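You operate a simulated robot arm through the tools that you are given. There is no shell and no other tool. Be economical: measure what you need, move in short steps, check, and stop when the job is done.

Carry out the task below with a simulated robot arm. There is one attempt and no reset: what you move stays moved.

Task
Tumble the gold knob bright.
Fine: put it in the tumbler bowl, fit the lid, start the tumbler once and watch till it is done.

Only the result counts: the job must be done as asked and must still hold three seconds after the hand-in. Knocking over, shifting, dropping, spilling or breaking anything else fails it. Lids that push on must go on centred and level and be pressed home; caps that screw on are set level and turned clockwise until they are tight.

Robot
A 5-joint arm with a two-finger parallel gripper, fixed in place. Base frame: the origin is at the foot of the arm, x ahead of it, y to its left, z up; the work surface is at about z = 0. Readings come in mm, rad, newtons and seconds.
With the tool pointing down near the work surface it reaches from about 260 to 680 mm from the base axis. Its first joint turns from -1.152 to 1.152 rad. The tool tilts only in the upright plane through the base axis and itself; it spins freely about its own axis. Payload 2.9 kg.
The tool frame sits at the grasp point between the pads (the TCP): z along the fingers, y along the line on which they close. The tips reach 30 mm beyond it. The gripper opens to 110 mm. The fingers are 20 mm wide and 10 mm thick; the gripper's body (48 by 112 mm) begins 55 mm behind the TCP.
Orientation is that of the tool frame in the base frame, as [roll, pitch, yaw] about the fixed x, y, z axes, in that order (R = Rz(yaw) Ry(pitch) Rx(roll)). With the fingers straight down and closing along the base's y, the tool's x points along the base's -x, its y along +y and its z along -z.

Tools
- The arm moves only by the tool step_arm. Its argument "moves" is a list of rows, each an object (a shift or turn left out is 0, a gripper value left out holds the last) with "jaw": the gripper command, from -1 (shut) to 1 (fully open), values between in proportion; "slide": the shift along the tool's x, y, z in mm, a list of three; "angular": the turn, a rotation vector about the tool's x, y, z in rad, a list of three. In form: [{"jaw": jaw, "slide": [x, y, z], "angular": [ax, ay, az]}, ...]. A call has 1 to 12 rows; each row shifts and turns the commanded pose from where the row before left it, along the tool's axes as they then stand. A row lasts 0.2 s, in which the tool goes at most 50 mm and 0.15 rad; a call with a longer step from one row to the next is refused whole, and so is a gripper value outside its range. A pose out of reach is approached as far as the arm can. The call stops where the force on the tool passes 90 N (or 10 N more than at its start, if that is more) or the arm is blocked; 0.2 s more then pass. Each finger travels about 108 mm/s and halts on what it meets, pressing with about 25 N; the grip force reading is that of the motor and also rises with nothing between the fingers. The clock runs only during rows and for 0.2 s after the last one: add rows that do not move to give the fingers time. It gives the time, the measured TCP pose, the force on the tool (base axes), the opening and the grip force at its end, in the units of the frame above (readings bear some noise), with the torque about the TCP (base axes, N m) and any sound that the robot's microphone picked up.
- Cameras (640 x 400 px; columns grow to the right, rows downward): "scene" is fixed at [51.5, -472.9, 602.1]; the picture's right is [0.55, -0.84, 0.00], its down [-0.50, -0.33, -0.80] and it looks along [0.67, 0.44, -0.60] (base axes); focal length 313 px, centre (320, 200). "wrist" rides on the gripper at [72, 17, -103] in the tool frame; the picture's right is [-0.23, 0.97, 0.00], its down [-0.76, -0.18, -0.62] and it looks along [-0.61, -0.14, 0.78] (tool axes); focal length 222 px, centre (320, 200). There is no depth. A picture from a camera that has moved, and an enlarged one, comes with that camera's place and axes in the base frame and with its lens.
- camera(camera): a new picture of that camera. No time passes.
- inspect(camera, box): a new picture of the part [left, top, right, bottom] of that camera's present view, enlarged. No time passes.
- job_done(): hands the job in; it is judged then, once.

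Go step by step. Nothing tells you positions but the pictures and the camera data: compare them with the known pose of the tool, close in by small moves and look again before you grip or let go. The budget is 120 turns and 84 pictures, counting those below and the enlarged ones. Unless the task says otherwise, let go and move clear before handing in.

The tools are called after "Emit:" as name(argument=value, ...) on one line, values as JSON. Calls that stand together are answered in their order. step_arm: Moves the arm, as the interface text tells. Its arguments: {"type":"object","properties":{"moves":{"type":"array","items":{"type":"object","properties":{"jaw":{"type":"number"},"slide":{"type":"array","items":{"type":"number"}},"angular":{"type":"array","items":{"type":"number"}}}}}},"required":["moves"]} The other tools are called the same way: camera (camera) takes a picture; inspect (camera, box) takes an enlarged picture of a part of a camera's view; job_done () hands the job in.

At the start:

```text
t: 0.0
tcp_pos: [342.1, -168.5, 360.4]
ee_rot: [-3.141, -0.001, -3.141]
wrist_force: [0.2, -0.6, 0.5]
torque: [0.01, 0.01, 0.01]
grip_width: 109.9
gripper_force: 0.0
```

scene: 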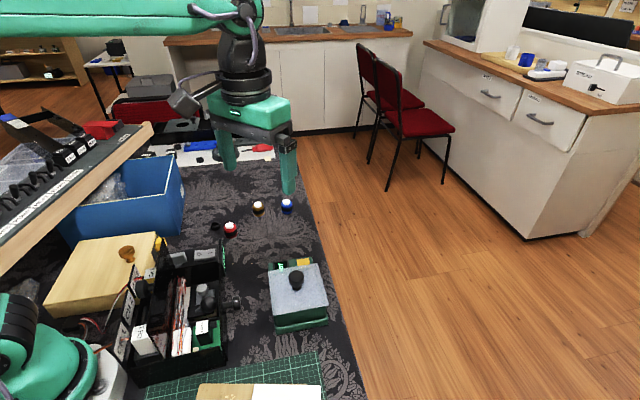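
wrist: 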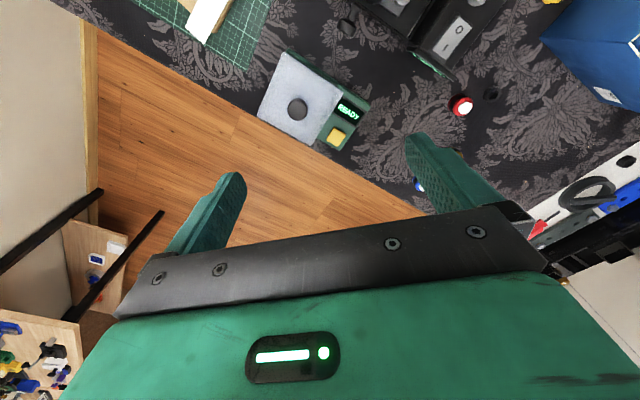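

I see a small green machine with a grey lid and knob (the tumbler, "READY") and several knobs on the cloth (red, gold/brown, blue). I'll enlarge those areas first.

Emit:
inspect(camera="scene", box=[190, 180, 350, 280])

Emit:
inspect(camera="scene", box=[230, 240, 360, 340])

Emit:
inspect(camera="wrist", box=[240, 40, 400, 160])

```text
4.00 times, centred on (270, 230) of scene
camera zoom: at [51.5, -472.9, 602.1], right [0.55, -0.84, 0.0], down [-0.5, -0.33, -0.8], along [0.67, 0.44, -0.6], focal length 1251 px, centre (520, 80)
```

zoom: 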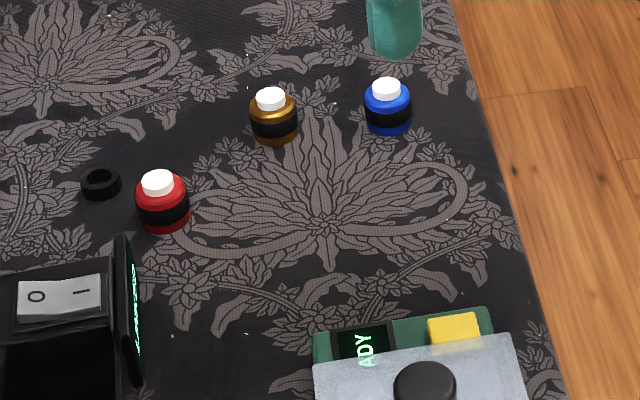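

```text
4.00 times, centred on (295, 290) of scene
camera zoom: at [51.5, -472.9, 602.1], right [0.55, -0.84, 0.0], down [-0.5, -0.33, -0.8], along [0.67, 0.44, -0.6], focal length 1251 px, centre (420, -160)
```

zoom: 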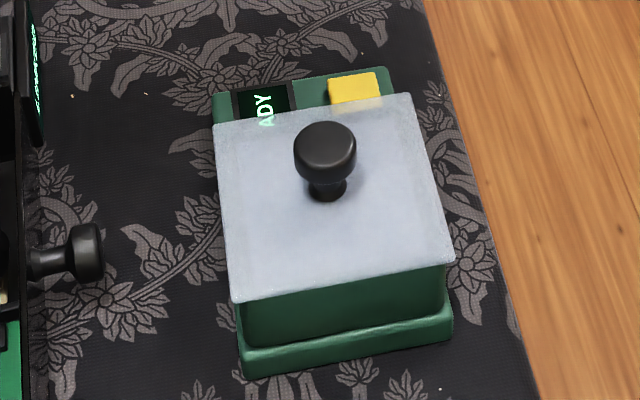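

```text
3.33 times, centred on (320, 100) of wrist
camera zoom: at [271.3, -151.3, 465.1], right [0.23, 0.97, 0.0], down [0.76, -0.18, 0.62], along [0.61, -0.14, -0.78], focal length 740 px, centre (320, 533)
```

zoom: 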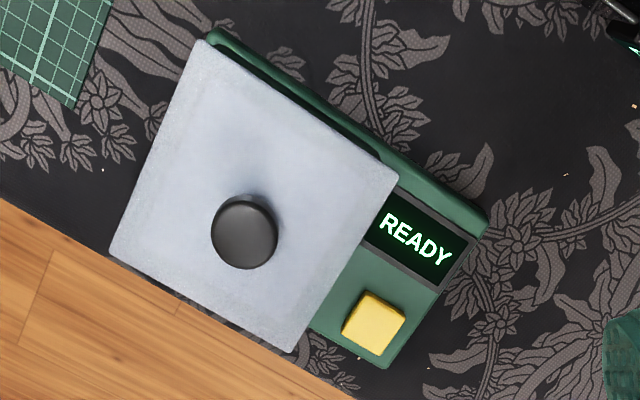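

The tumbler stands out, and there may be other machines or knobs near the arm. I'll check the remaining areas.

Emit:
inspect(camera="scene", box=[40, 220, 240, 345])

Emit:
inspect(camera="wrist", box=[320, 0, 640, 200])

Emit:
inspect(camera="scene", box=[100, 280, 260, 400])

```text
3.20 times, centred on (140, 282) of scene
camera zoom: at [51.5, -472.9, 602.1], right [0.55, -0.84, 0.0], down [-0.5, -0.33, -0.8], along [0.67, 0.44, -0.6], focal length 1001 px, centre (896, -64)
```

zoom: 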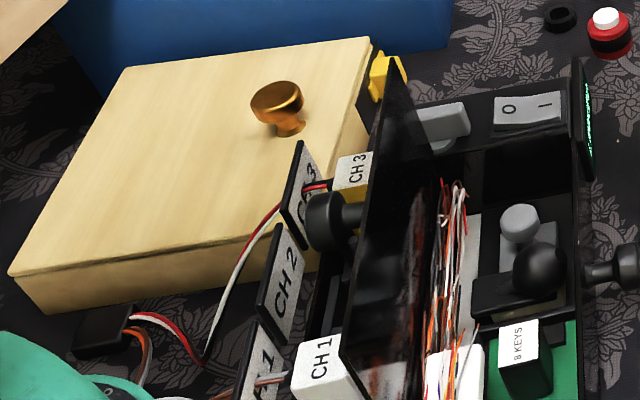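

```text
2.00 times, centred on (480, 100) of wrist
camera zoom: at [271.3, -151.3, 465.1], right [0.23, 0.97, 0.0], down [0.76, -0.18, 0.62], along [0.61, -0.14, -0.78], focal length 444 px, centre (0, 400)
```

zoom: 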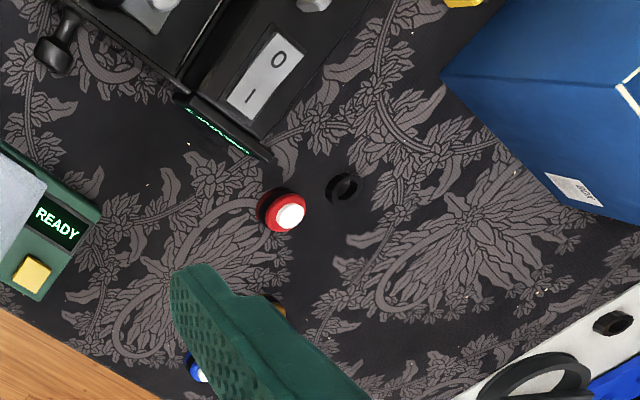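

```text
3.33 times, centred on (180, 340) of scene
camera zoom: at [51.5, -472.9, 602.1], right [0.55, -0.84, 0.0], down [-0.5, -0.33, -0.8], along [0.67, 0.44, -0.6], focal length 1042 px, centre (787, -267)
```

zoom: 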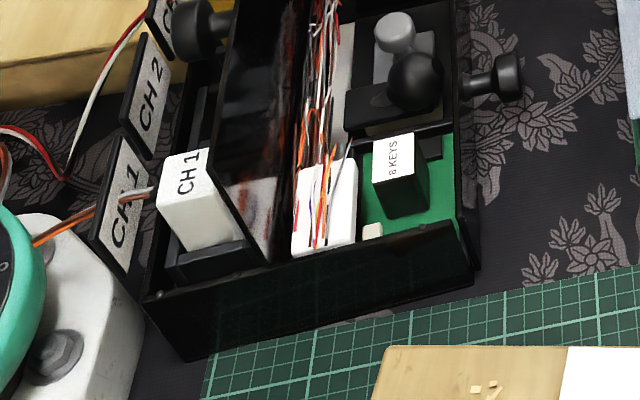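

The gold piece in the row of three sits near (565, 87), and the tumbler's lid knob near (372, -208). A brass knob also stands on the wooden box, so I'll move the wrist camera over the row for a closer look.

Emit:
step_arm(moves=[{"slide": [-27, 32, 10]}, {"slide": [-27, 32, 10]}, {"slide": [-27, 32, 10]}, {"slide": [-27, 32, 10]}, {"slide": [-27, 32, 20]}, {"slide": [-27, 32, 20]}, {"slide": [-27, 32, 30]}, {"slide": [-27, 32, 30]}, {}])

Emit:
camera(camera="wrist")

Emit:
inspect(camera="scene", box=[95, 230, 175, 280])

```text
refused: row 7 steps farther than a row can; nothing moved
```

```text
75 pictures are left
camera wrist: at [271.3, -151.3, 465.1], right [0.23, 0.97, 0.0], down [0.76, -0.18, 0.62], along [0.61, -0.14, -0.78], focal length 222 px, centre (320, 200)
```

wrist: 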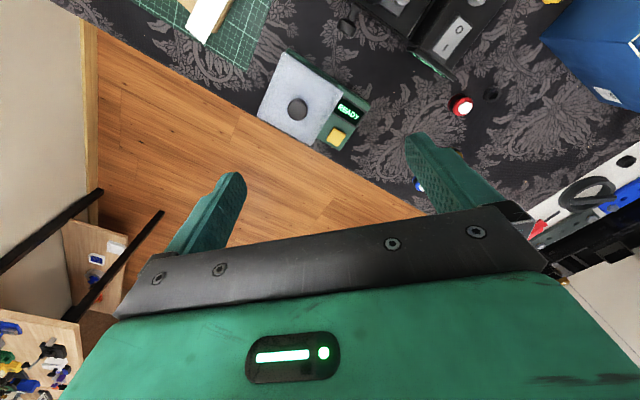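

```text
8.00 times, centred on (135, 255) of scene
camera zoom: at [51.5, -472.9, 602.1], right [0.55, -0.84, 0.0], down [-0.5, -0.33, -0.8], along [0.67, 0.44, -0.6], focal length 2502 px, centre (1800, -240)
```

zoom: 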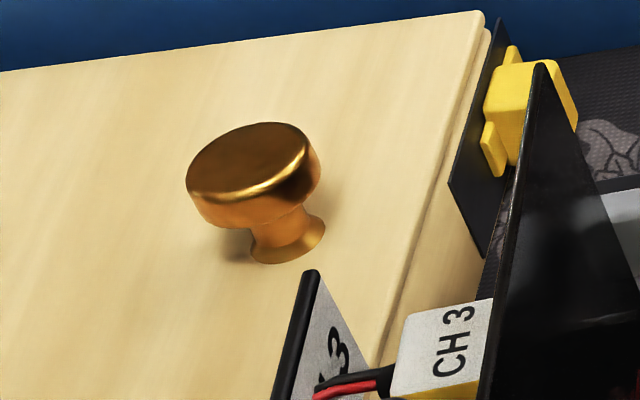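

A row was too long, so I'll resend the move with shorter rows.

Emit:
step_arm(moves=[{"slide": [-27, 32, 10]}, {"slide": [-27, 32, 20]}, {"slide": [-27, 32, 20]}, {"slide": [-27, 32, 20]}, {"slide": [-27, 32, 20]}, {"slide": [-27, 32, 20]}, {"slide": [-27, 32, 20]}, {"slide": [-27, 32, 20]}, {}])

Emit:
camera(camera="wrist")

```text
t: 2.0
tcp_pos: [559.6, 89.8, 209.7]
ee_rot: [-3.14, 0.0, 3.141]
wrist_force: [0.7, 0.1, -1.1]
torque: [0.02, -0.02, -0.01]
grip_width: 110.0
gripper_force: 0.0
```

```text
73 pictures are left
camera wrist: at [488.0, 105.6, 314.0], right [0.23, 0.97, 0.0], down [0.76, -0.18, 0.62], along [0.61, -0.14, -0.78], focal length 222 px, centre (320, 200)
```

wrist: 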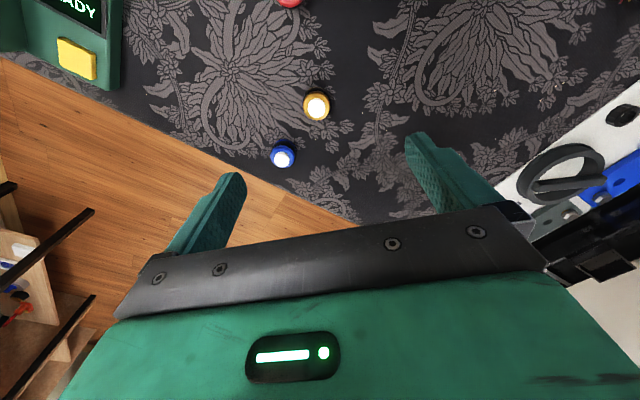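

Emit:
inspect(camera="wrist", box=[230, 60, 390, 180])

Emit:
camera(camera="scene")

```text
3.33 times, centred on (310, 120) of wrist
camera zoom: at [488.0, 105.6, 314.0], right [0.23, 0.97, 0.0], down [0.76, -0.18, 0.62], along [0.61, -0.14, -0.78], focal length 740 px, centre (353, 467)
```

zoom: 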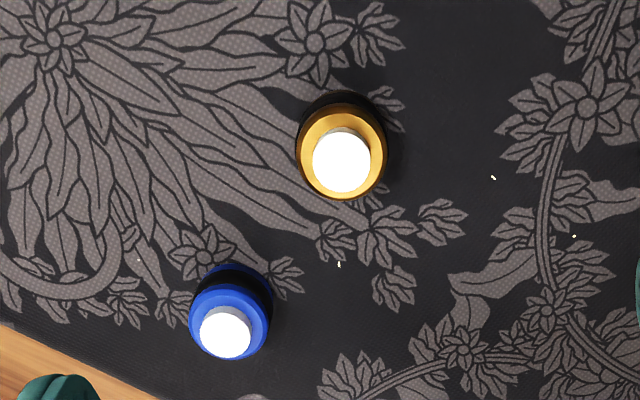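

```text
71 pictures are left
```

scene: 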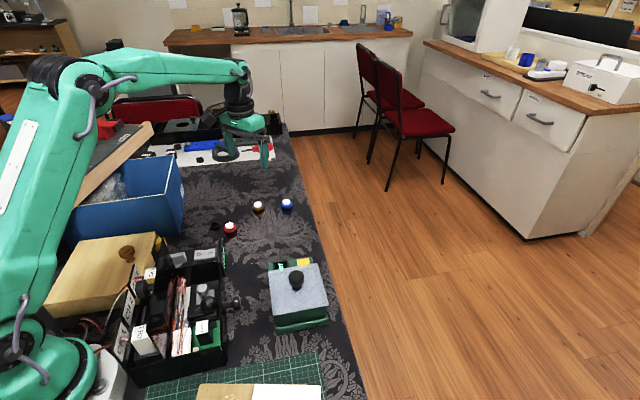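

The three row pieces look like little pots with white caps, so I'll enlarge them further before choosing the target.

Emit:
inspect(camera="scene", box=[238, 192, 302, 232])

Emit:
inspect(camera="scene", box=[20, 220, 180, 320])

Emit:
inspect(camera="scene", box=[200, 210, 248, 240])

```text
10.00 times, centred on (270, 212) of scene
camera zoom: at [51.5, -472.9, 602.1], right [0.55, -0.84, 0.0], down [-0.5, -0.33, -0.8], along [0.67, 0.44, -0.6], focal length 3128 px, centre (820, 80)
```

zoom: 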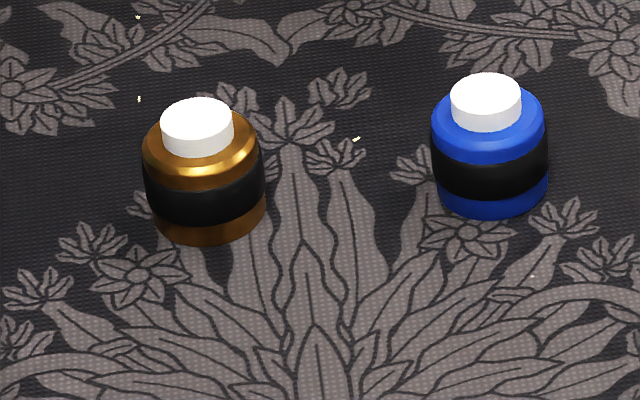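

```text
4.00 times, centred on (100, 270) of scene
camera zoom: at [51.5, -472.9, 602.1], right [0.55, -0.84, 0.0], down [-0.5, -0.33, -0.8], along [0.67, 0.44, -0.6], focal length 1251 px, centre (1200, -80)
```

zoom: 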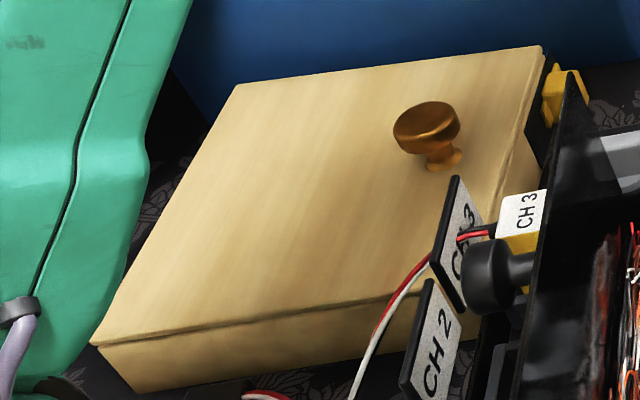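

```text
13.33 times, centred on (224, 225) of scene
camera zoom: at [51.5, -472.9, 602.1], right [0.55, -0.84, 0.0], down [-0.5, -0.33, -0.8], along [0.67, 0.44, -0.6], focal length 4170 px, centre (1600, -133)
```

zoom: 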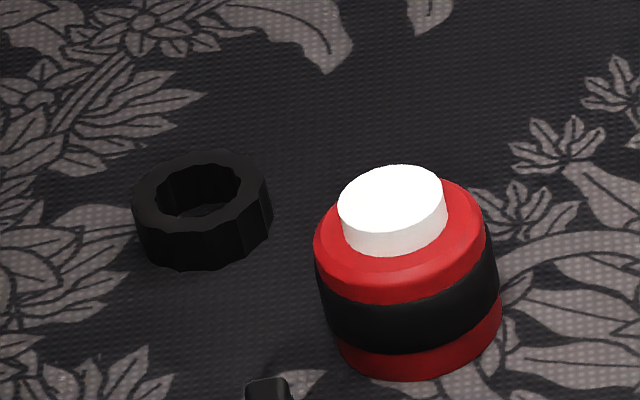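

The row pieces read as little ink or paint pots (label band, white cap). The brass piece on the wooden box is knob-shaped, so I'll view it from above with the wrist camera.

Emit:
step_arm(moves=[{"slide": [0, 0, -40]}, {"slide": [35, 8, -5]}, {"slide": [35, 8, -5]}, {"slide": [35, 8, -5]}, {"slide": [35, 8, -5]}, {"slide": [35, 8, 0]}, {"slide": [35, 8, 0]}, {"slide": [35, 8, 0]}, {"slide": [35, 8, 0]}, {}])

Emit:
camera(camera="wrist")

Emit:
camera(camera="scene")

```text
t: 4.2
tcp_pos: [278.7, 149.9, 271.9]
ee_rot: [-3.141, 0.001, 3.141]
wrist_force: [0.4, -0.8, 0.0]
torque: [0.01, 0.01, 0.03]
grip_width: 109.9
gripper_force: 0.0
```

```text
67 pictures are left
camera wrist: at [206.5, 166.2, 374.8], right [0.23, 0.97, 0.0], down [0.76, -0.18, 0.62], along [0.61, -0.14, -0.78], focal length 222 px, centre (320, 200)
```

wrist: 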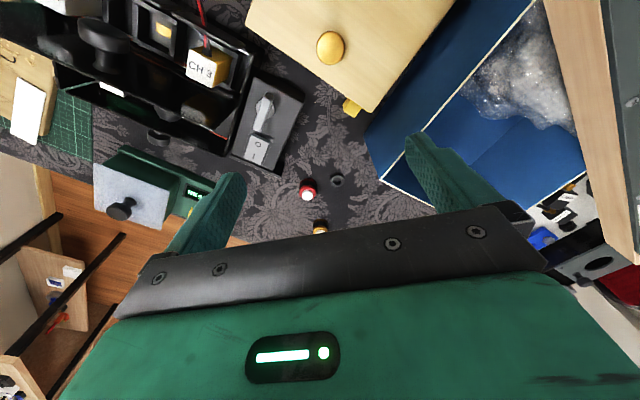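

```text
66 pictures are left
```

scene: 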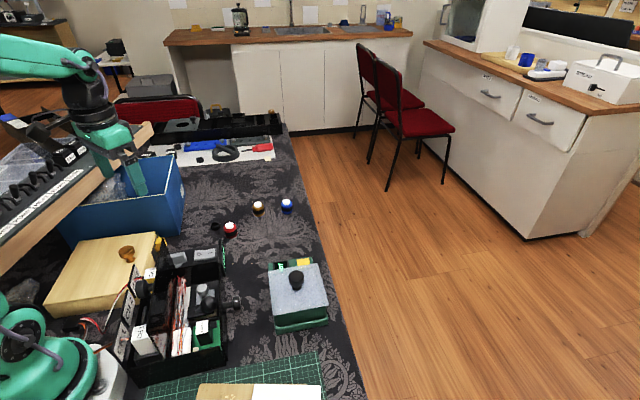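

The brass knob is right there on the box, near the front edge. I'll enlarge it.

Emit:
inspect(camera="wrist", box=[230, 0, 470, 150])

Emit:
inspect(camera="wrist", box=[80, 0, 320, 150])

```text
2.67 times, centred on (350, 75) of wrist
camera zoom: at [206.5, 166.2, 374.8], right [0.23, 0.97, 0.0], down [0.76, -0.18, 0.62], along [0.61, -0.14, -0.78], focal length 592 px, centre (240, 533)
```

zoom: 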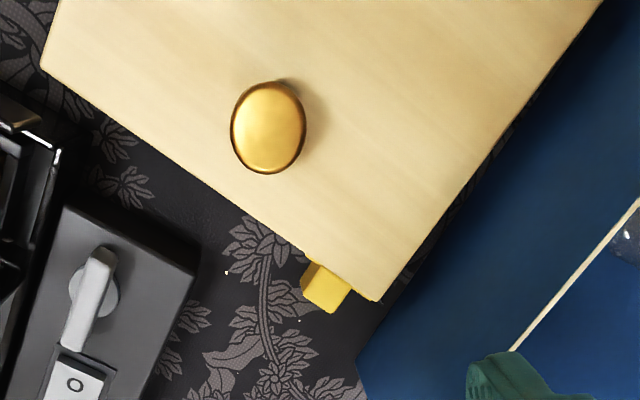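

```text
2.67 times, centred on (200, 75) of wrist
camera zoom: at [206.5, 166.2, 374.8], right [0.23, 0.97, 0.0], down [0.76, -0.18, 0.62], along [0.61, -0.14, -0.78], focal length 592 px, centre (640, 533)
```

zoom: 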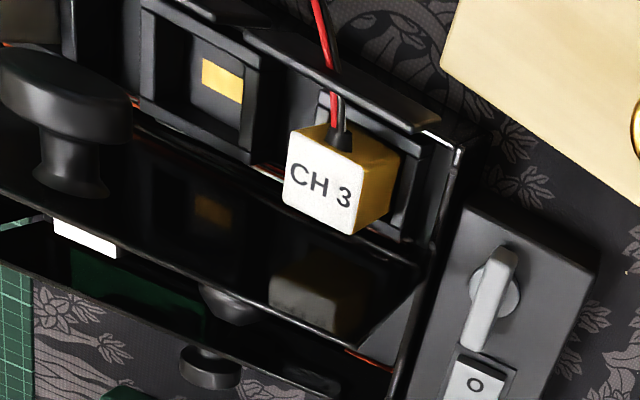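

The brass knob's top is around (231, 173, 85) and looks like a loose gold cabinet knob. The lid has to come off first, so I'll go over the tumbler.

Emit:
step_arm(moves=[{"slide": [-10, -40, 0]}, {"slide": [-10, -40, 0]}, {"slide": [-10, -40, 0]}, {"slide": [-10, -40, 0]}, {"slide": [-10, -40, 0]}, {"slide": [-10, -40, 0]}, {"slide": [-10, -40, 10]}, {"slide": [-10, -40, 20]}, {"slide": [-12, -39, 20]}, {}])

Emit:
camera(camera="wrist")

Emit:
inspect(camera="wrist", box=[220, 20, 420, 145])

```text
t: 6.4
tcp_pos: [368.6, -207.5, 224.3]
ee_rot: [-3.141, 0.0, 3.141]
wrist_force: [-1.0, -0.4, -0.3]
torque: [0.0, 0.01, 0.02]
grip_width: 110.4
gripper_force: 0.0
```

```text
63 pictures are left
camera wrist: at [297.0, -191.7, 326.9], right [0.23, 0.97, 0.0], down [0.76, -0.18, 0.62], along [0.61, -0.14, -0.78], focal length 222 px, centre (320, 200)
```

wrist: 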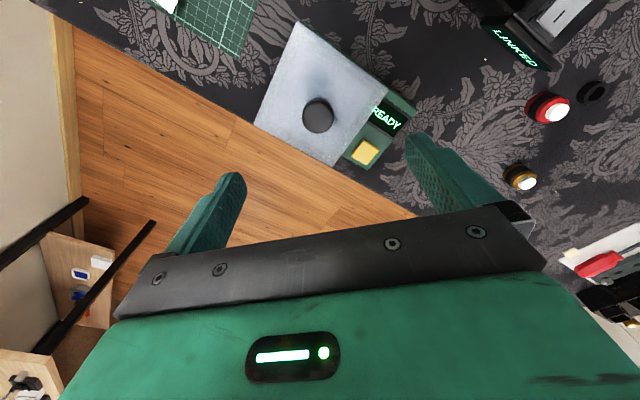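

```text
3.20 times, centred on (320, 82) of wrist
camera zoom: at [297.0, -191.7, 326.9], right [0.23, 0.97, 0.0], down [0.76, -0.18, 0.62], along [0.61, -0.14, -0.78], focal length 711 px, centre (320, 576)
```

zoom: 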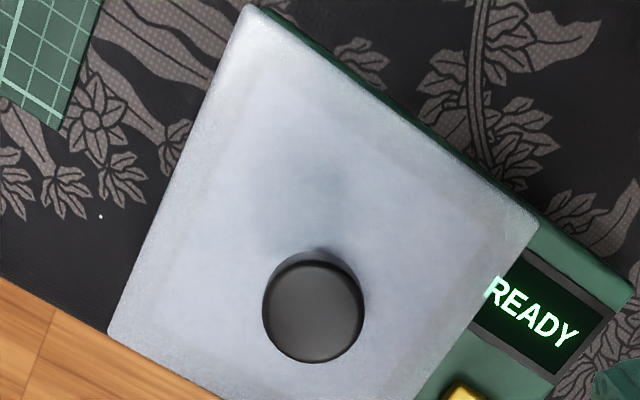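

The lid knob centre is about (372, -211), with its top near z≈94. I'll come down part way and check alignment.

Emit:
step_arm(moves=[{"slide": [-3.4, -3.5, 20], "jaw": 0.3}, {"slide": [0, 0, 35]}, {"slide": [0, 0, 30]}, {}])

Emit:
camera(camera="wrist")

Emit:
inspect(camera="scene", box=[230, 220, 390, 320])

```text
t: 7.4
tcp_pos: [373.1, -212.0, 137.5]
ee_rot: [3.141, 0.0, 3.141]
wrist_force: [-0.5, 0.5, 0.5]
torque: [-0.04, -0.01, 0.01]
grip_width: 71.4
gripper_force: 0.0
```

```text
61 pictures are left
camera wrist: at [300.9, -195.3, 241.3], right [0.23, 0.97, 0.0], down [0.76, -0.18, 0.62], along [0.61, -0.14, -0.78], focal length 222 px, centre (320, 200)
```

wrist: 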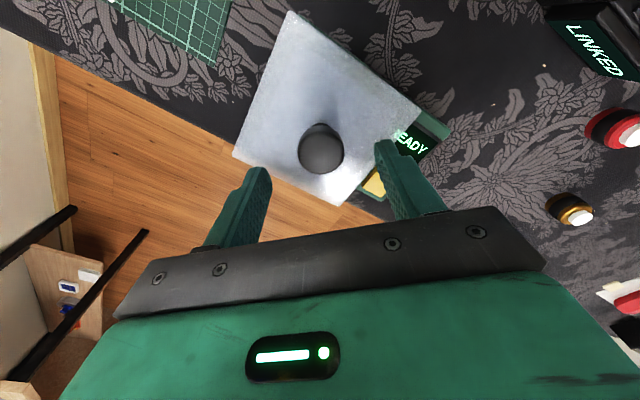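

```text
4.00 times, centred on (310, 270) of scene
camera zoom: at [51.5, -472.9, 602.1], right [0.55, -0.84, 0.0], down [-0.5, -0.33, -0.8], along [0.67, 0.44, -0.6], focal length 1251 px, centre (360, -80)
```

zoom: 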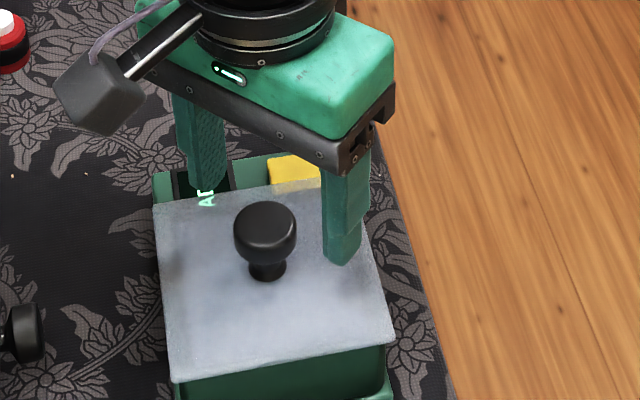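

The knob is well centred between the fingers. I'll descend to grip height and close.

Emit:
step_arm(moves=[{"slide": [1, 0.5, 20]}, {"slide": [0, 0, 17]}, {}, {"jaw": -1}, {"jaw": -1}, {"jaw": -1}, {"jaw": -1}])

Emit:
inspect(camera="scene", box=[230, 220, 390, 320])

```text
t: 9.0
tcp_pos: [374.1, -210.5, 103.3]
ee_rot: [-3.138, 0.007, -3.14]
wrist_force: [5.8, 29.1, 52.0]
torque: [0.83, 0.11, -0.02]
grip_width: 30.5
gripper_force: 24.9
```

```text
4.00 times, centred on (310, 270) of scene
camera zoom: at [51.2, -472.8, 602.2], right [0.55, -0.84, 0.0], down [-0.5, -0.33, -0.8], along [0.67, 0.44, -0.6], focal length 1251 px, centre (360, -80)
```

zoom: 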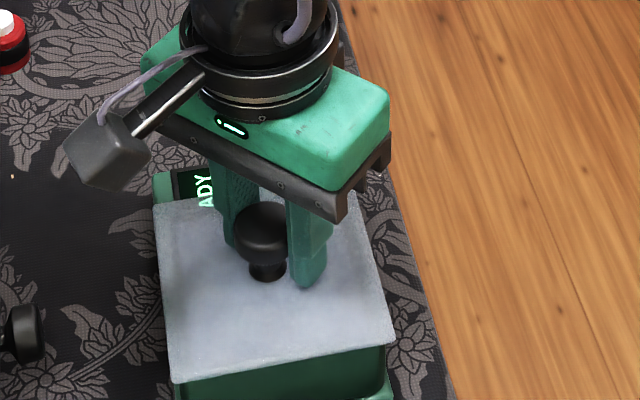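

It's gripped, but the finger tips press on the lid. I'll ease the load and re-read before lifting.

Emit:
step_arm(moves=[{"slide": [0, 1, -3]}, {}])

```text
t: 9.6
tcp_pos: [373.4, -209.5, 101.6]
ee_rot: [-3.139, 0.006, 3.139]
wrist_force: [12.6, 3.9, 21.2]
torque: [-0.11, -0.64, 0.37]
grip_width: 30.5
gripper_force: 25.2
```

Emit:
step_arm(moves=[{"slide": [0, 0, -3]}, {"slide": [0, 0, -3]}, {}])

Emit:
inspect(camera="scene", box=[230, 220, 390, 320])

```text
t: 10.4
tcp_pos: [371.1, -207.9, 108.2]
ee_rot: [3.14, -0.005, 3.141]
wrist_force: [-1.1, 0.0, -0.8]
torque: [-0.01, 0.02, -0.02]
grip_width: 30.5
gripper_force: 24.6
heard: snap
```

```text
4.00 times, centred on (310, 270) of scene
camera zoom: at [51.4, -472.9, 602.1], right [0.55, -0.84, 0.0], down [-0.5, -0.33, -0.8], along [0.67, 0.44, -0.6], focal length 1251 px, centre (360, -80)
```

zoom: 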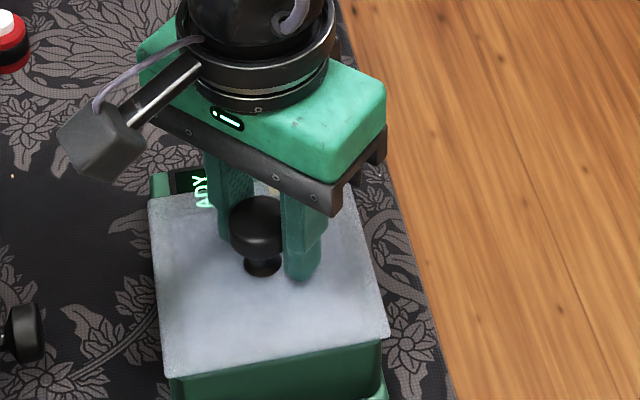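

A snap was heard and the lid came free. I'll lift it clear.

Emit:
step_arm(moves=[{"slide": [0, 0, -10]}, {"slide": [0, 0, -20]}, {"slide": [0, 0, -40]}, {"slide": [0, 0, -40]}, {}])

Emit:
camera(camera="scene")

Emit:
inspect(camera="scene", box=[210, 200, 370, 340])

```text
t: 11.6
tcp_pos: [373.7, -208.0, 217.2]
ee_rot: [-3.141, 0.001, 3.14]
wrist_force: [-0.8, 0.4, -0.9]
torque: [0.03, -0.01, 0.01]
grip_width: 0.0
gripper_force: 25.0
```

```text
57 pictures are left
```

scene: 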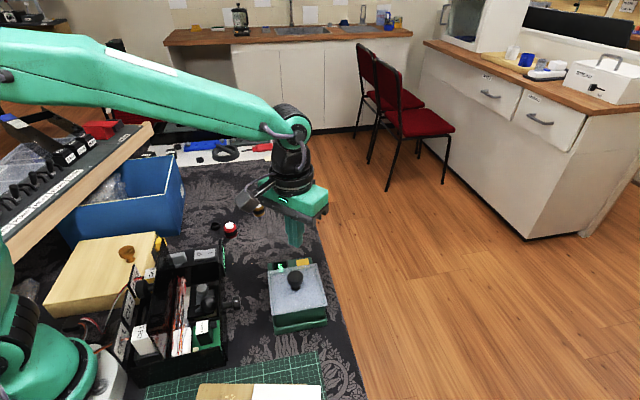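

```text
2.86 times, centred on (290, 270) of scene
camera zoom: at [51.5, -472.9, 602.1], right [0.55, -0.84, 0.0], down [-0.5, -0.33, -0.8], along [0.67, 0.44, -0.6], focal length 894 px, centre (406, 0)
```

zoom: 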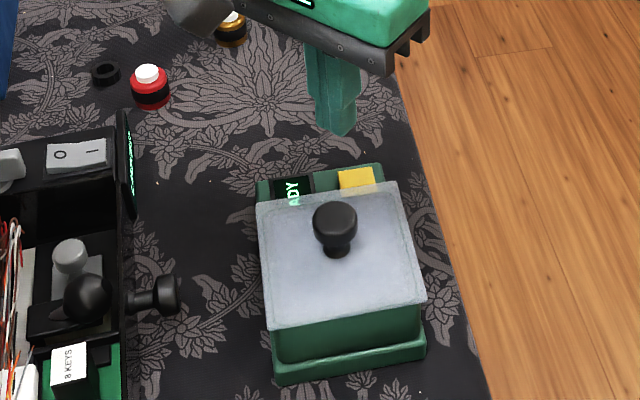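

The knob slipped out and the lid settled back on the bowl. I'll look at how it lies.

Emit:
inspect(camera="scene", box=[258, 250, 338, 335])

Emit:
inspect(camera="wrist", box=[220, 10, 440, 190])

```text
4.71 times, centred on (298, 292) of scene
camera zoom: at [51.5, -472.9, 602.1], right [0.55, -0.84, 0.0], down [-0.5, -0.33, -0.8], along [0.67, 0.44, -0.6], focal length 1472 px, centre (424, -235)
```

zoom: 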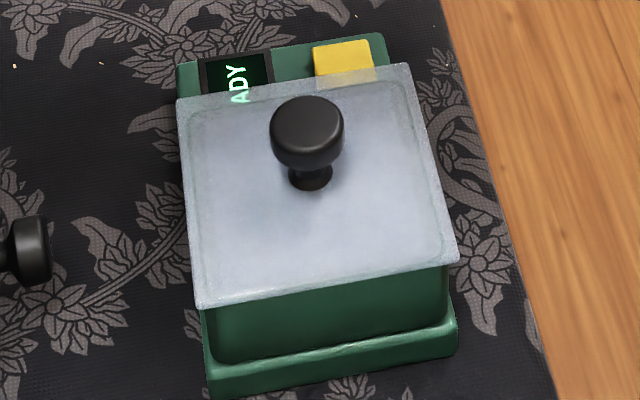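

```text
2.22 times, centred on (330, 100) of wrist
camera zoom: at [302.9, -192.1, 321.9], right [0.23, 0.97, 0.0], down [0.76, -0.18, 0.62], along [0.61, -0.14, -0.78], focal length 494 px, centre (298, 422)
```

zoom: 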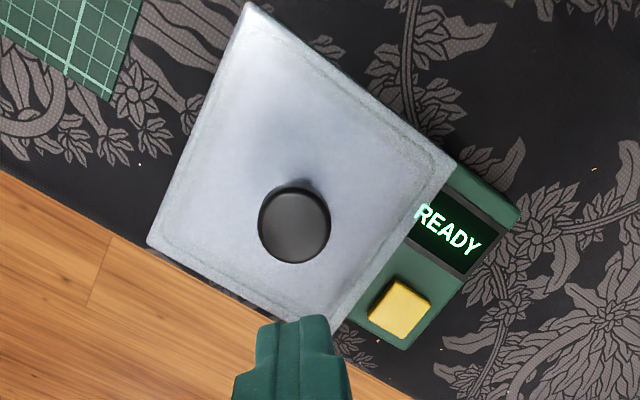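

The lid now sits loose and level on the bowl, with its knob around (370, -208). I'll regrip lower and centred, feeling for the lid surface.

Emit:
step_arm(moves=[{"jaw": 0.1}, {"jaw": 0.1}, {"jaw": 0.1, "slide": [3.5, -0.5, 30]}, {"slide": [0, 0, 40]}, {"slide": [0, 0, 35]}, {}])

Emit:
inspect(camera="wrist", box=[220, 100, 440, 240])

Emit:
inspect(camera="scene", box=[258, 240, 338, 290])

```text
t: 13.0
tcp_pos: [370.0, -209.4, 110.5]
ee_rot: [3.141, 0.0, 3.141]
wrist_force: [-0.5, -0.3, -0.2]
torque: [0.01, -0.01, 0.0]
grip_width: 60.5
gripper_force: 0.1
```

```text
2.86 times, centred on (330, 170) of wrist
camera zoom: at [298.0, -193.4, 214.3], right [0.23, 0.97, 0.0], down [0.76, -0.18, 0.62], along [0.61, -0.14, -0.78], focal length 635 px, centre (291, 286)
```

zoom: 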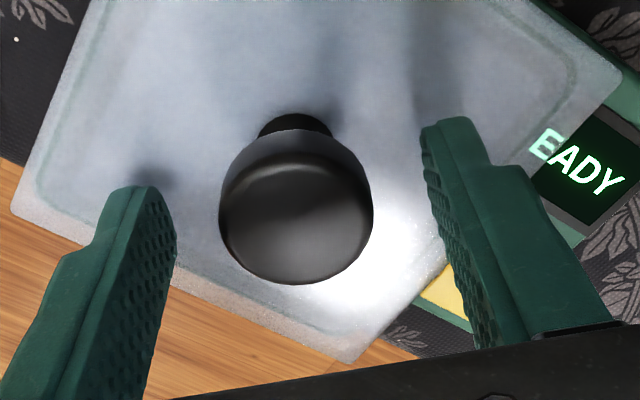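

```text
8.00 times, centred on (298, 265) of scene
camera zoom: at [51.5, -472.9, 602.1], right [0.55, -0.84, 0.0], down [-0.5, -0.33, -0.8], along [0.67, 0.44, -0.6], focal length 2502 px, centre (496, -320)
```

zoom: 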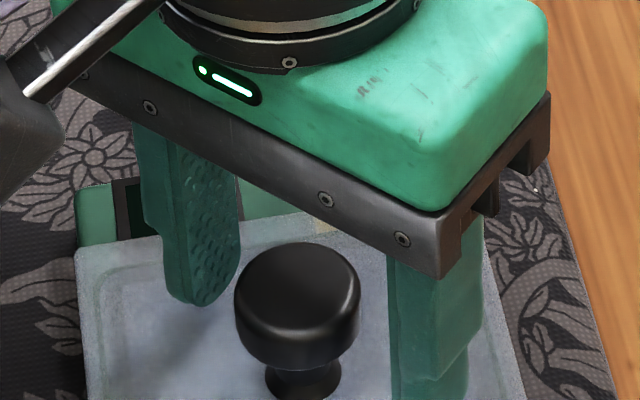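

Emit:
step_arm(moves=[{"slide": [1, 1.5, 4]}, {"slide": [0, 0, 3]}, {}])

```text
t: 13.8
tcp_pos: [368.2, -207.5, 105.1]
ee_rot: [-3.141, 0.0, -3.141]
wrist_force: [-0.6, 1.0, -0.5]
torque: [-0.01, 0.01, 0.04]
grip_width: 60.8
gripper_force: 0.0
```

Emit:
step_arm(moves=[{"slide": [0, 0, 2]}, {}])

Emit:
inspect(camera="wrist", box=[220, 100, 440, 240])

```text
t: 14.4
tcp_pos: [369.1, -207.1, 103.5]
ee_rot: [3.141, 0.0, 3.141]
wrist_force: [-0.1, 0.6, 0.0]
torque: [-0.04, -0.01, 0.0]
grip_width: 60.7
gripper_force: 0.0
```

```text
2.86 times, centred on (330, 170) of wrist
camera zoom: at [296.8, -191.1, 207.2], right [0.23, 0.97, 0.0], down [0.76, -0.18, 0.62], along [0.61, -0.14, -0.78], focal length 635 px, centre (291, 286)
```

zoom: 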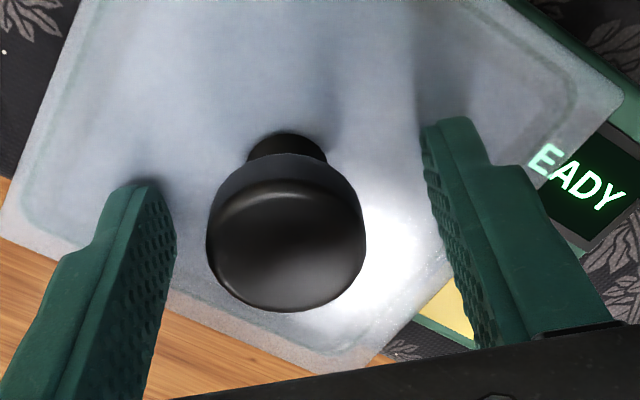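

Emit:
step_arm(moves=[{"jaw": -0.2, "slide": [0, -0.8, 0.5]}, {"jaw": -1}, {"jaw": -1}, {"jaw": -1}, {"jaw": -1}])

Emit:
inspect(camera="wrist", box=[220, 100, 440, 240])

```text
t: 15.6
tcp_pos: [368.5, -208.8, 104.4]
ee_rot: [-3.14, -0.001, 3.14]
wrist_force: [-22.1, -7.8, 22.6]
torque: [-0.13, 0.31, -0.01]
grip_width: 30.3
gripper_force: 24.9
heard: snap
```

```text
2.86 times, centred on (330, 170) of wrist
camera zoom: at [296.3, -192.3, 207.7], right [0.23, 0.97, 0.0], down [0.76, -0.18, 0.62], along [0.61, -0.14, -0.78], focal length 635 px, centre (291, 286)
```

zoom: 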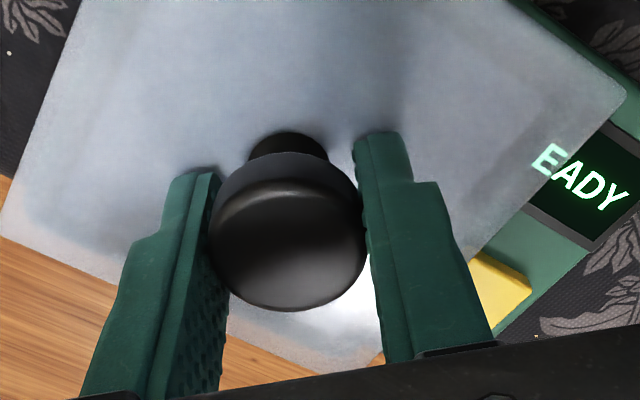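

The grip pressed the lid home again. I'll relieve the load and pull up slowly in small steps.

Emit:
step_arm(moves=[{"slide": [0, 0, -2]}, {"slide": [0, 0, -1.5]}, {"slide": [0, 0, -1.5]}, {}])

Emit:
inspect(camera="wrist", box=[220, 100, 440, 240])

```text
t: 16.6
tcp_pos: [369.4, -208.6, 109.5]
ee_rot: [3.141, -0.001, 3.141]
wrist_force: [0.0, -0.7, -1.1]
torque: [0.0, 0.03, 0.05]
grip_width: 30.7
gripper_force: 25.4
heard: snap
```

```text
2.86 times, centred on (330, 170) of wrist
camera zoom: at [297.0, -192.3, 212.7], right [0.23, 0.97, 0.0], down [0.76, -0.18, 0.62], along [0.61, -0.14, -0.78], focal length 635 px, centre (291, 286)
```

zoom: 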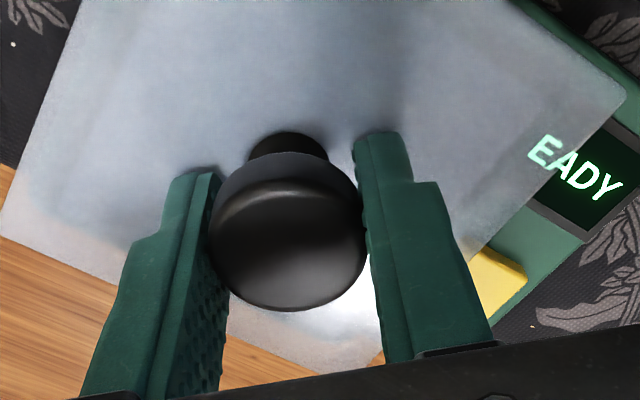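

The lid is free and hasn't slipped in the fingers. I'll lift gently.

Emit:
step_arm(moves=[{"slide": [0, 0, -3]}, {"slide": [0, 0, -4]}, {"slide": [0, 0, -5]}, {"slide": [0, 0, -5]}, {}])

Emit:
inspect(camera="wrist", box=[220, 100, 440, 240])

Emit:
inspect(camera="scene", box=[238, 220, 358, 340])

```text
t: 17.8
tcp_pos: [368.0, -207.0, 125.7]
ee_rot: [-3.14, -0.001, 3.141]
wrist_force: [0.3, 0.1, -0.5]
torque: [0.0, 0.06, 0.01]
grip_width: 30.3
gripper_force: 25.0
```

```text
2.86 times, centred on (330, 170) of wrist
camera zoom: at [297.6, -191.9, 230.4], right [0.23, 0.97, 0.0], down [0.76, -0.18, 0.62], along [0.61, -0.14, -0.78], focal length 635 px, centre (291, 286)
```

zoom: 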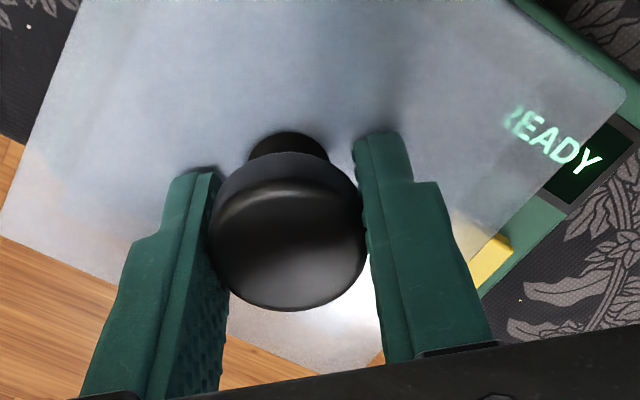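

```text
3.33 times, centred on (298, 280) of scene
camera zoom: at [51.5, -472.9, 602.1], right [0.55, -0.84, 0.0], down [-0.5, -0.33, -0.8], along [0.67, 0.44, -0.6], focal length 1042 px, centre (393, -67)
```

zoom: 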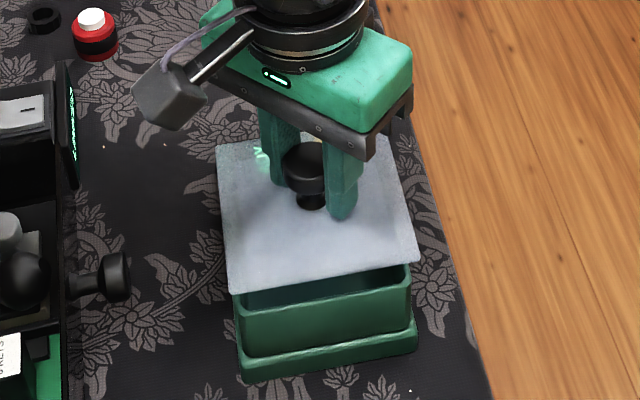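

The lid is held firmly. I'll raise it slowly and carry it to the free cloth around (498, -43).

Emit:
step_arm(moves=[{"slide": [0, 0, -8]}, {"slide": [0, 0, -12]}, {"slide": [0, 0, -14]}, {"slide": [0, 0, -14]}, {"slide": [0, 0, -10]}, {"slide": [-10, 12, 0]}, {"slide": [-18, 22, 0]}, {"slide": [-20, 26, 0]}, {"slide": [-20, 26, 0]}, {"slide": [-20, 26, 0]}, {"slide": [-20, 26, 0]}, {"slide": [-14, 16, 0]}])

Emit:
camera(camera="scene")

Emit:
camera(camera="wrist")

```text
t: 20.4
tcp_pos: [492.6, -51.9, 185.0]
ee_rot: [-3.141, 0.001, 3.141]
wrist_force: [0.2, -0.3, -1.0]
torque: [-0.02, -0.01, 0.02]
grip_width: 30.5
gripper_force: 24.8
```

```text
46 pictures are left
```

scene: 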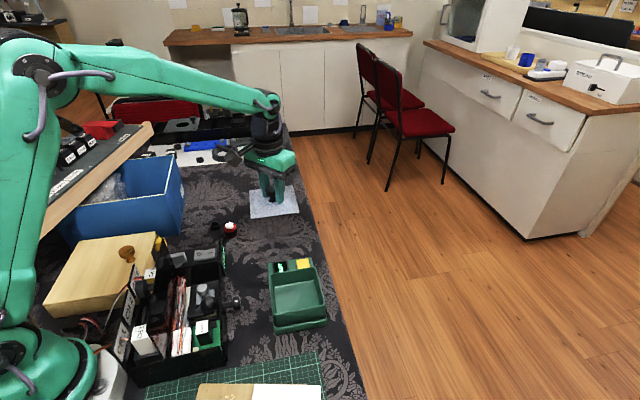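

```text
45 pictures are left
camera wrist: at [420.1, -36.5, 288.5], right [0.23, 0.97, 0.0], down [0.76, -0.18, 0.62], along [0.61, -0.14, -0.78], focal length 222 px, centre (320, 200)
```

wrist: 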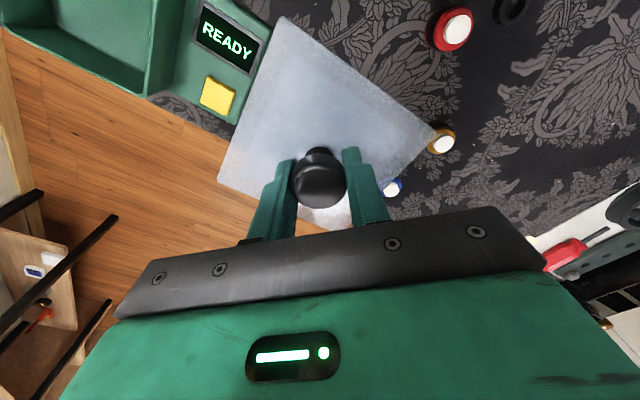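

The lid hangs over clear cloth. I'll lower it, slowing near the surface.

Emit:
step_arm(moves=[{"slide": [0, 0, 12]}, {"slide": [0, 0, 15]}, {"slide": [0, 0, 15]}, {"slide": [0, 0, 15]}, {"slide": [0, 0, 15]}, {"slide": [0, 0, 15]}, {"slide": [0, 0, 15]}, {"slide": [0, 0, 12]}, {"slide": [0, 0, 8]}, {}])

Emit:
inspect(camera="scene", box=[215, 160, 335, 250])

```text
t: 22.6
tcp_pos: [490.4, -54.4, 60.9]
ee_rot: [-3.141, 0.001, 3.141]
wrist_force: [0.6, -0.6, -0.9]
torque: [-0.01, 0.01, 0.01]
grip_width: 30.1
gripper_force: 24.5
```

```text
4.44 times, centred on (275, 205) of scene
camera zoom: at [51.5, -472.9, 602.1], right [0.55, -0.84, 0.0], down [-0.5, -0.33, -0.8], along [0.67, 0.44, -0.6], focal length 1390 px, centre (520, 178)
```

zoom: 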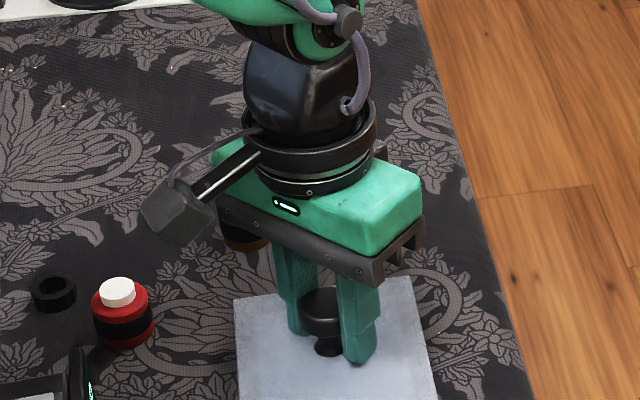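

Emit:
step_arm(moves=[{"slide": [0, 0, 4]}, {"slide": [0, 0, 3]}, {"slide": [0, 0, 3]}, {}])

```text
t: 23.6
tcp_pos: [489.7, -55.0, 51.0]
ee_rot: [3.141, 0.0, -3.141]
wrist_force: [0.3, 0.2, -0.8]
torque: [0.02, -0.03, -0.01]
grip_width: 30.4
gripper_force: 25.3
```

Emit:
step_arm(moves=[{"slide": [0, 0, 2]}, {"slide": [0, 0, 2]}, {}])

Emit:
inspect(camera="scene", box=[235, 190, 335, 260])

```text
t: 24.4
tcp_pos: [490.2, -54.3, 48.3]
ee_rot: [3.14, 0.0, 3.141]
wrist_force: [-0.4, 0.3, -0.1]
torque: [0.0, 0.0, 0.01]
grip_width: 30.4
gripper_force: 24.9
```

```text
5.71 times, centred on (285, 225) of scene
camera zoom: at [51.5, -472.9, 602.1], right [0.55, -0.84, 0.0], down [-0.5, -0.33, -0.8], along [0.67, 0.44, -0.6], focal length 1787 px, centre (520, 57)
```

zoom: 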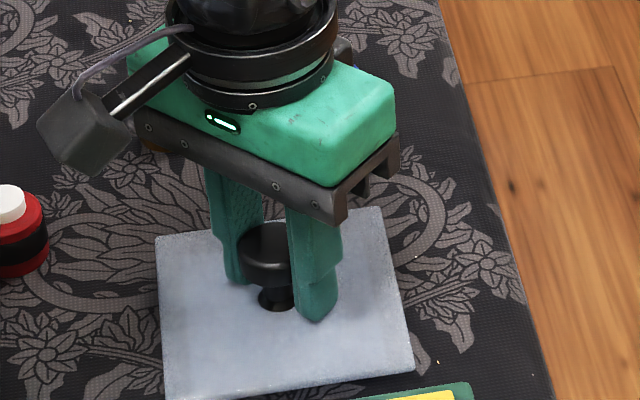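

Emit:
step_arm(moves=[{"slide": [0, 0, 1.5]}, {"slide": [0, 0, 1.5]}, {}])

```text
t: 25.2
tcp_pos: [490.7, -53.8, 44.7]
ee_rot: [-3.141, 0.0, 3.141]
wrist_force: [-0.2, 0.4, -0.8]
torque: [0.0, 0.02, -0.04]
grip_width: 30.7
gripper_force: 25.1
```

Emit:
step_arm(moves=[{"slide": [0, 0, 1.5]}, {"slide": [0, 0, 1.5]}, {}])

```text
t: 26.0
tcp_pos: [492.0, -55.1, 43.4]
ee_rot: [3.141, 0.003, -3.141]
wrist_force: [-19.5, 5.6, 44.2]
torque: [0.12, 0.64, 0.01]
grip_width: 30.3
gripper_force: 24.7
```

The lid touched down at about 43.5. I'll ease the load and release.

Emit:
step_arm(moves=[{"slide": [0, 0, -2.3]}, {}])

```text
t: 26.6
tcp_pos: [491.6, -53.5, 43.8]
ee_rot: [-3.14, 0.001, -3.141]
wrist_force: [-8.1, 3.7, 22.9]
torque: [0.05, 0.1, 0.02]
grip_width: 30.6
gripper_force: 24.8
```

Emit:
step_arm(moves=[{"slide": [0, 0, -1]}, {"jaw": -0.2}, {"jaw": -0.1}, {"jaw": 0.1}, {"jaw": 0.1}, {"slide": [0, 0, -15]}, {"slide": [0, 0, -30]}, {"slide": [0, 0, -40]}, {}])

Emit:
inspect(camera="scene", box=[220, 180, 360, 340])

Emit:
camera(camera="wrist")

```text
t: 28.6
tcp_pos: [492.6, -52.4, 129.7]
ee_rot: [3.14, 0.001, 3.141]
wrist_force: [0.4, 0.2, -0.4]
torque: [0.0, 0.0, 0.0]
grip_width: 60.8
gripper_force: 0.0
```

```text
2.50 times, centred on (290, 260) of scene
camera zoom: at [51.5, -472.9, 602.1], right [0.55, -0.84, 0.0], down [-0.5, -0.33, -0.8], along [0.67, 0.44, -0.6], focal length 782 px, centre (395, 50)
```

zoom: 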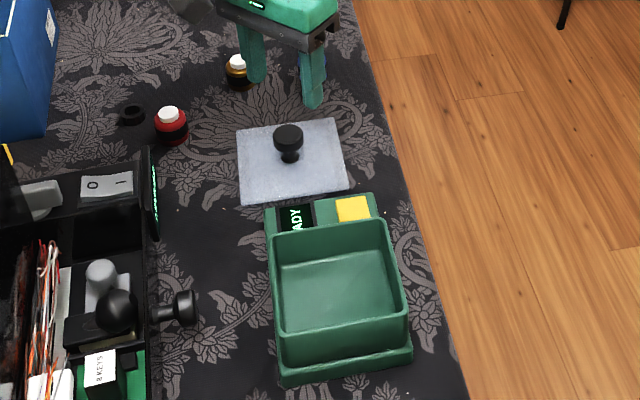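

```text
41 pictures are left
camera wrist: at [420.7, -37.8, 234.5], right [0.23, 0.97, 0.0], down [0.76, -0.18, 0.62], along [0.61, -0.14, -0.78], focal length 222 px, centre (320, 200)
```

wrist: 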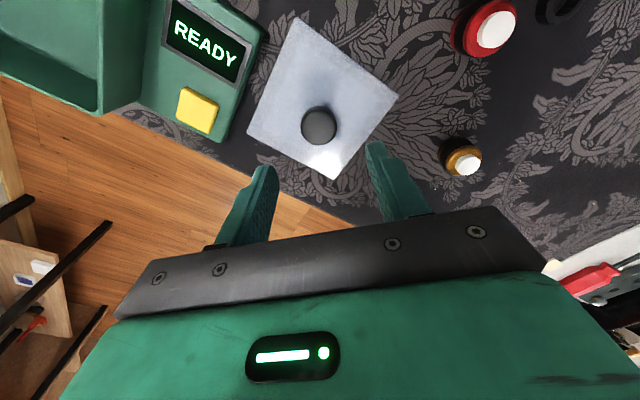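

The lid is safely down and the bowl is empty. Next I'll go over the brass/gold knob.

Emit:
step_arm(moves=[{"slide": [0, 0, -45]}, {"slide": [0, 0, -45]}, {"slide": [29, 25, 0]}, {"slide": [29, 25, 0]}, {"slide": [29, 25, 0]}, {"slide": [29, 25, 0]}, {"slide": [29, 25, 0]}, {"slide": [29, 25, 0]}, {"slide": [29, 25, 0]}, {"slide": [29, 25, 0]}, {"slide": [29, 25, 0]}, {}])

Emit:
camera(camera="wrist")

```text
t: 31.2
tcp_pos: [230.0, 171.4, 222.2]
ee_rot: [3.14, 0.001, -3.141]
wrist_force: [0.0, 0.6, -0.3]
torque: [-0.03, 0.01, 0.0]
grip_width: 60.3
gripper_force: 0.1
```

```text
40 pictures are left
camera wrist: at [158.2, 187.2, 326.2], right [0.23, 0.97, 0.0], down [0.76, -0.18, 0.62], along [0.61, -0.14, -0.78], focal length 222 px, centre (320, 200)
```

wrist: 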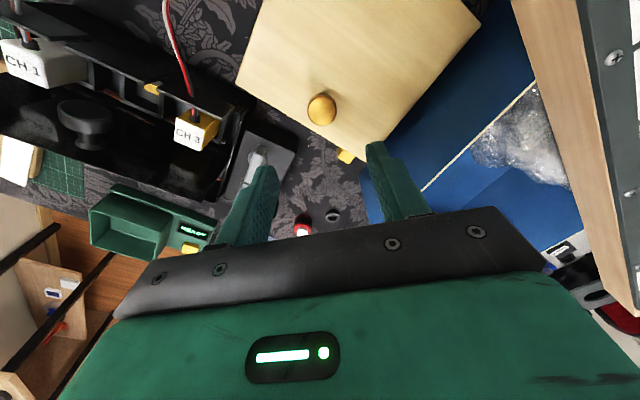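

Emit:
step_arm(moves=[{"slide": [1, 2, 30]}, {"slide": [0, 0, 35]}, {"slide": [0, 0, 25]}, {}])

Emit:
inspect(camera="wrist", box=[200, 50, 440, 220])

Emit:
inspect(camera="scene", box=[60, 200, 200, 300])

```text
t: 32.2
tcp_pos: [229.7, 172.8, 130.6]
ee_rot: [-3.141, 0.0, 3.141]
wrist_force: [0.1, 0.9, -0.5]
torque: [-0.01, -0.02, 0.05]
grip_width: 60.6
gripper_force: 0.0
```

```text
2.35 times, centred on (320, 135) of wrist
camera zoom: at [157.5, 188.9, 234.1], right [0.23, 0.97, 0.0], down [0.76, -0.18, 0.62], along [0.61, -0.14, -0.78], focal length 523 px, centre (320, 353)
```

zoom: 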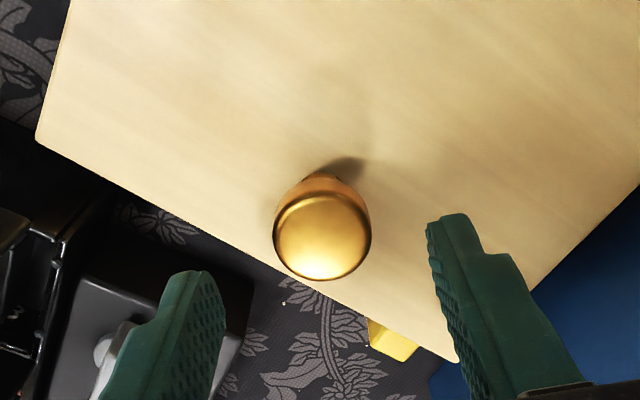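

```text
4.00 times, centred on (130, 250) of scene
camera zoom: at [51.5, -472.9, 602.1], right [0.55, -0.84, 0.0], down [-0.5, -0.33, -0.8], along [0.67, 0.44, -0.6], focal length 1251 px, centre (1080, 0)
```

zoom: 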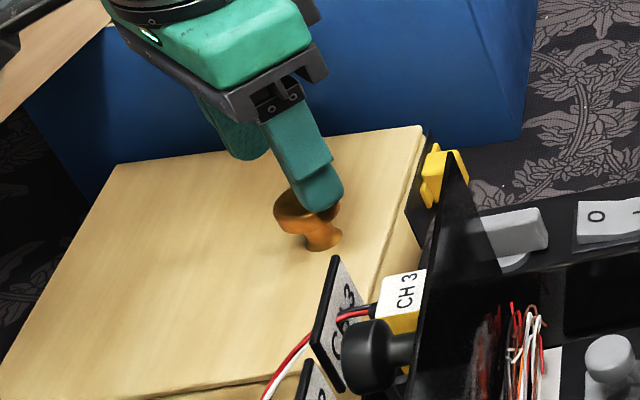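

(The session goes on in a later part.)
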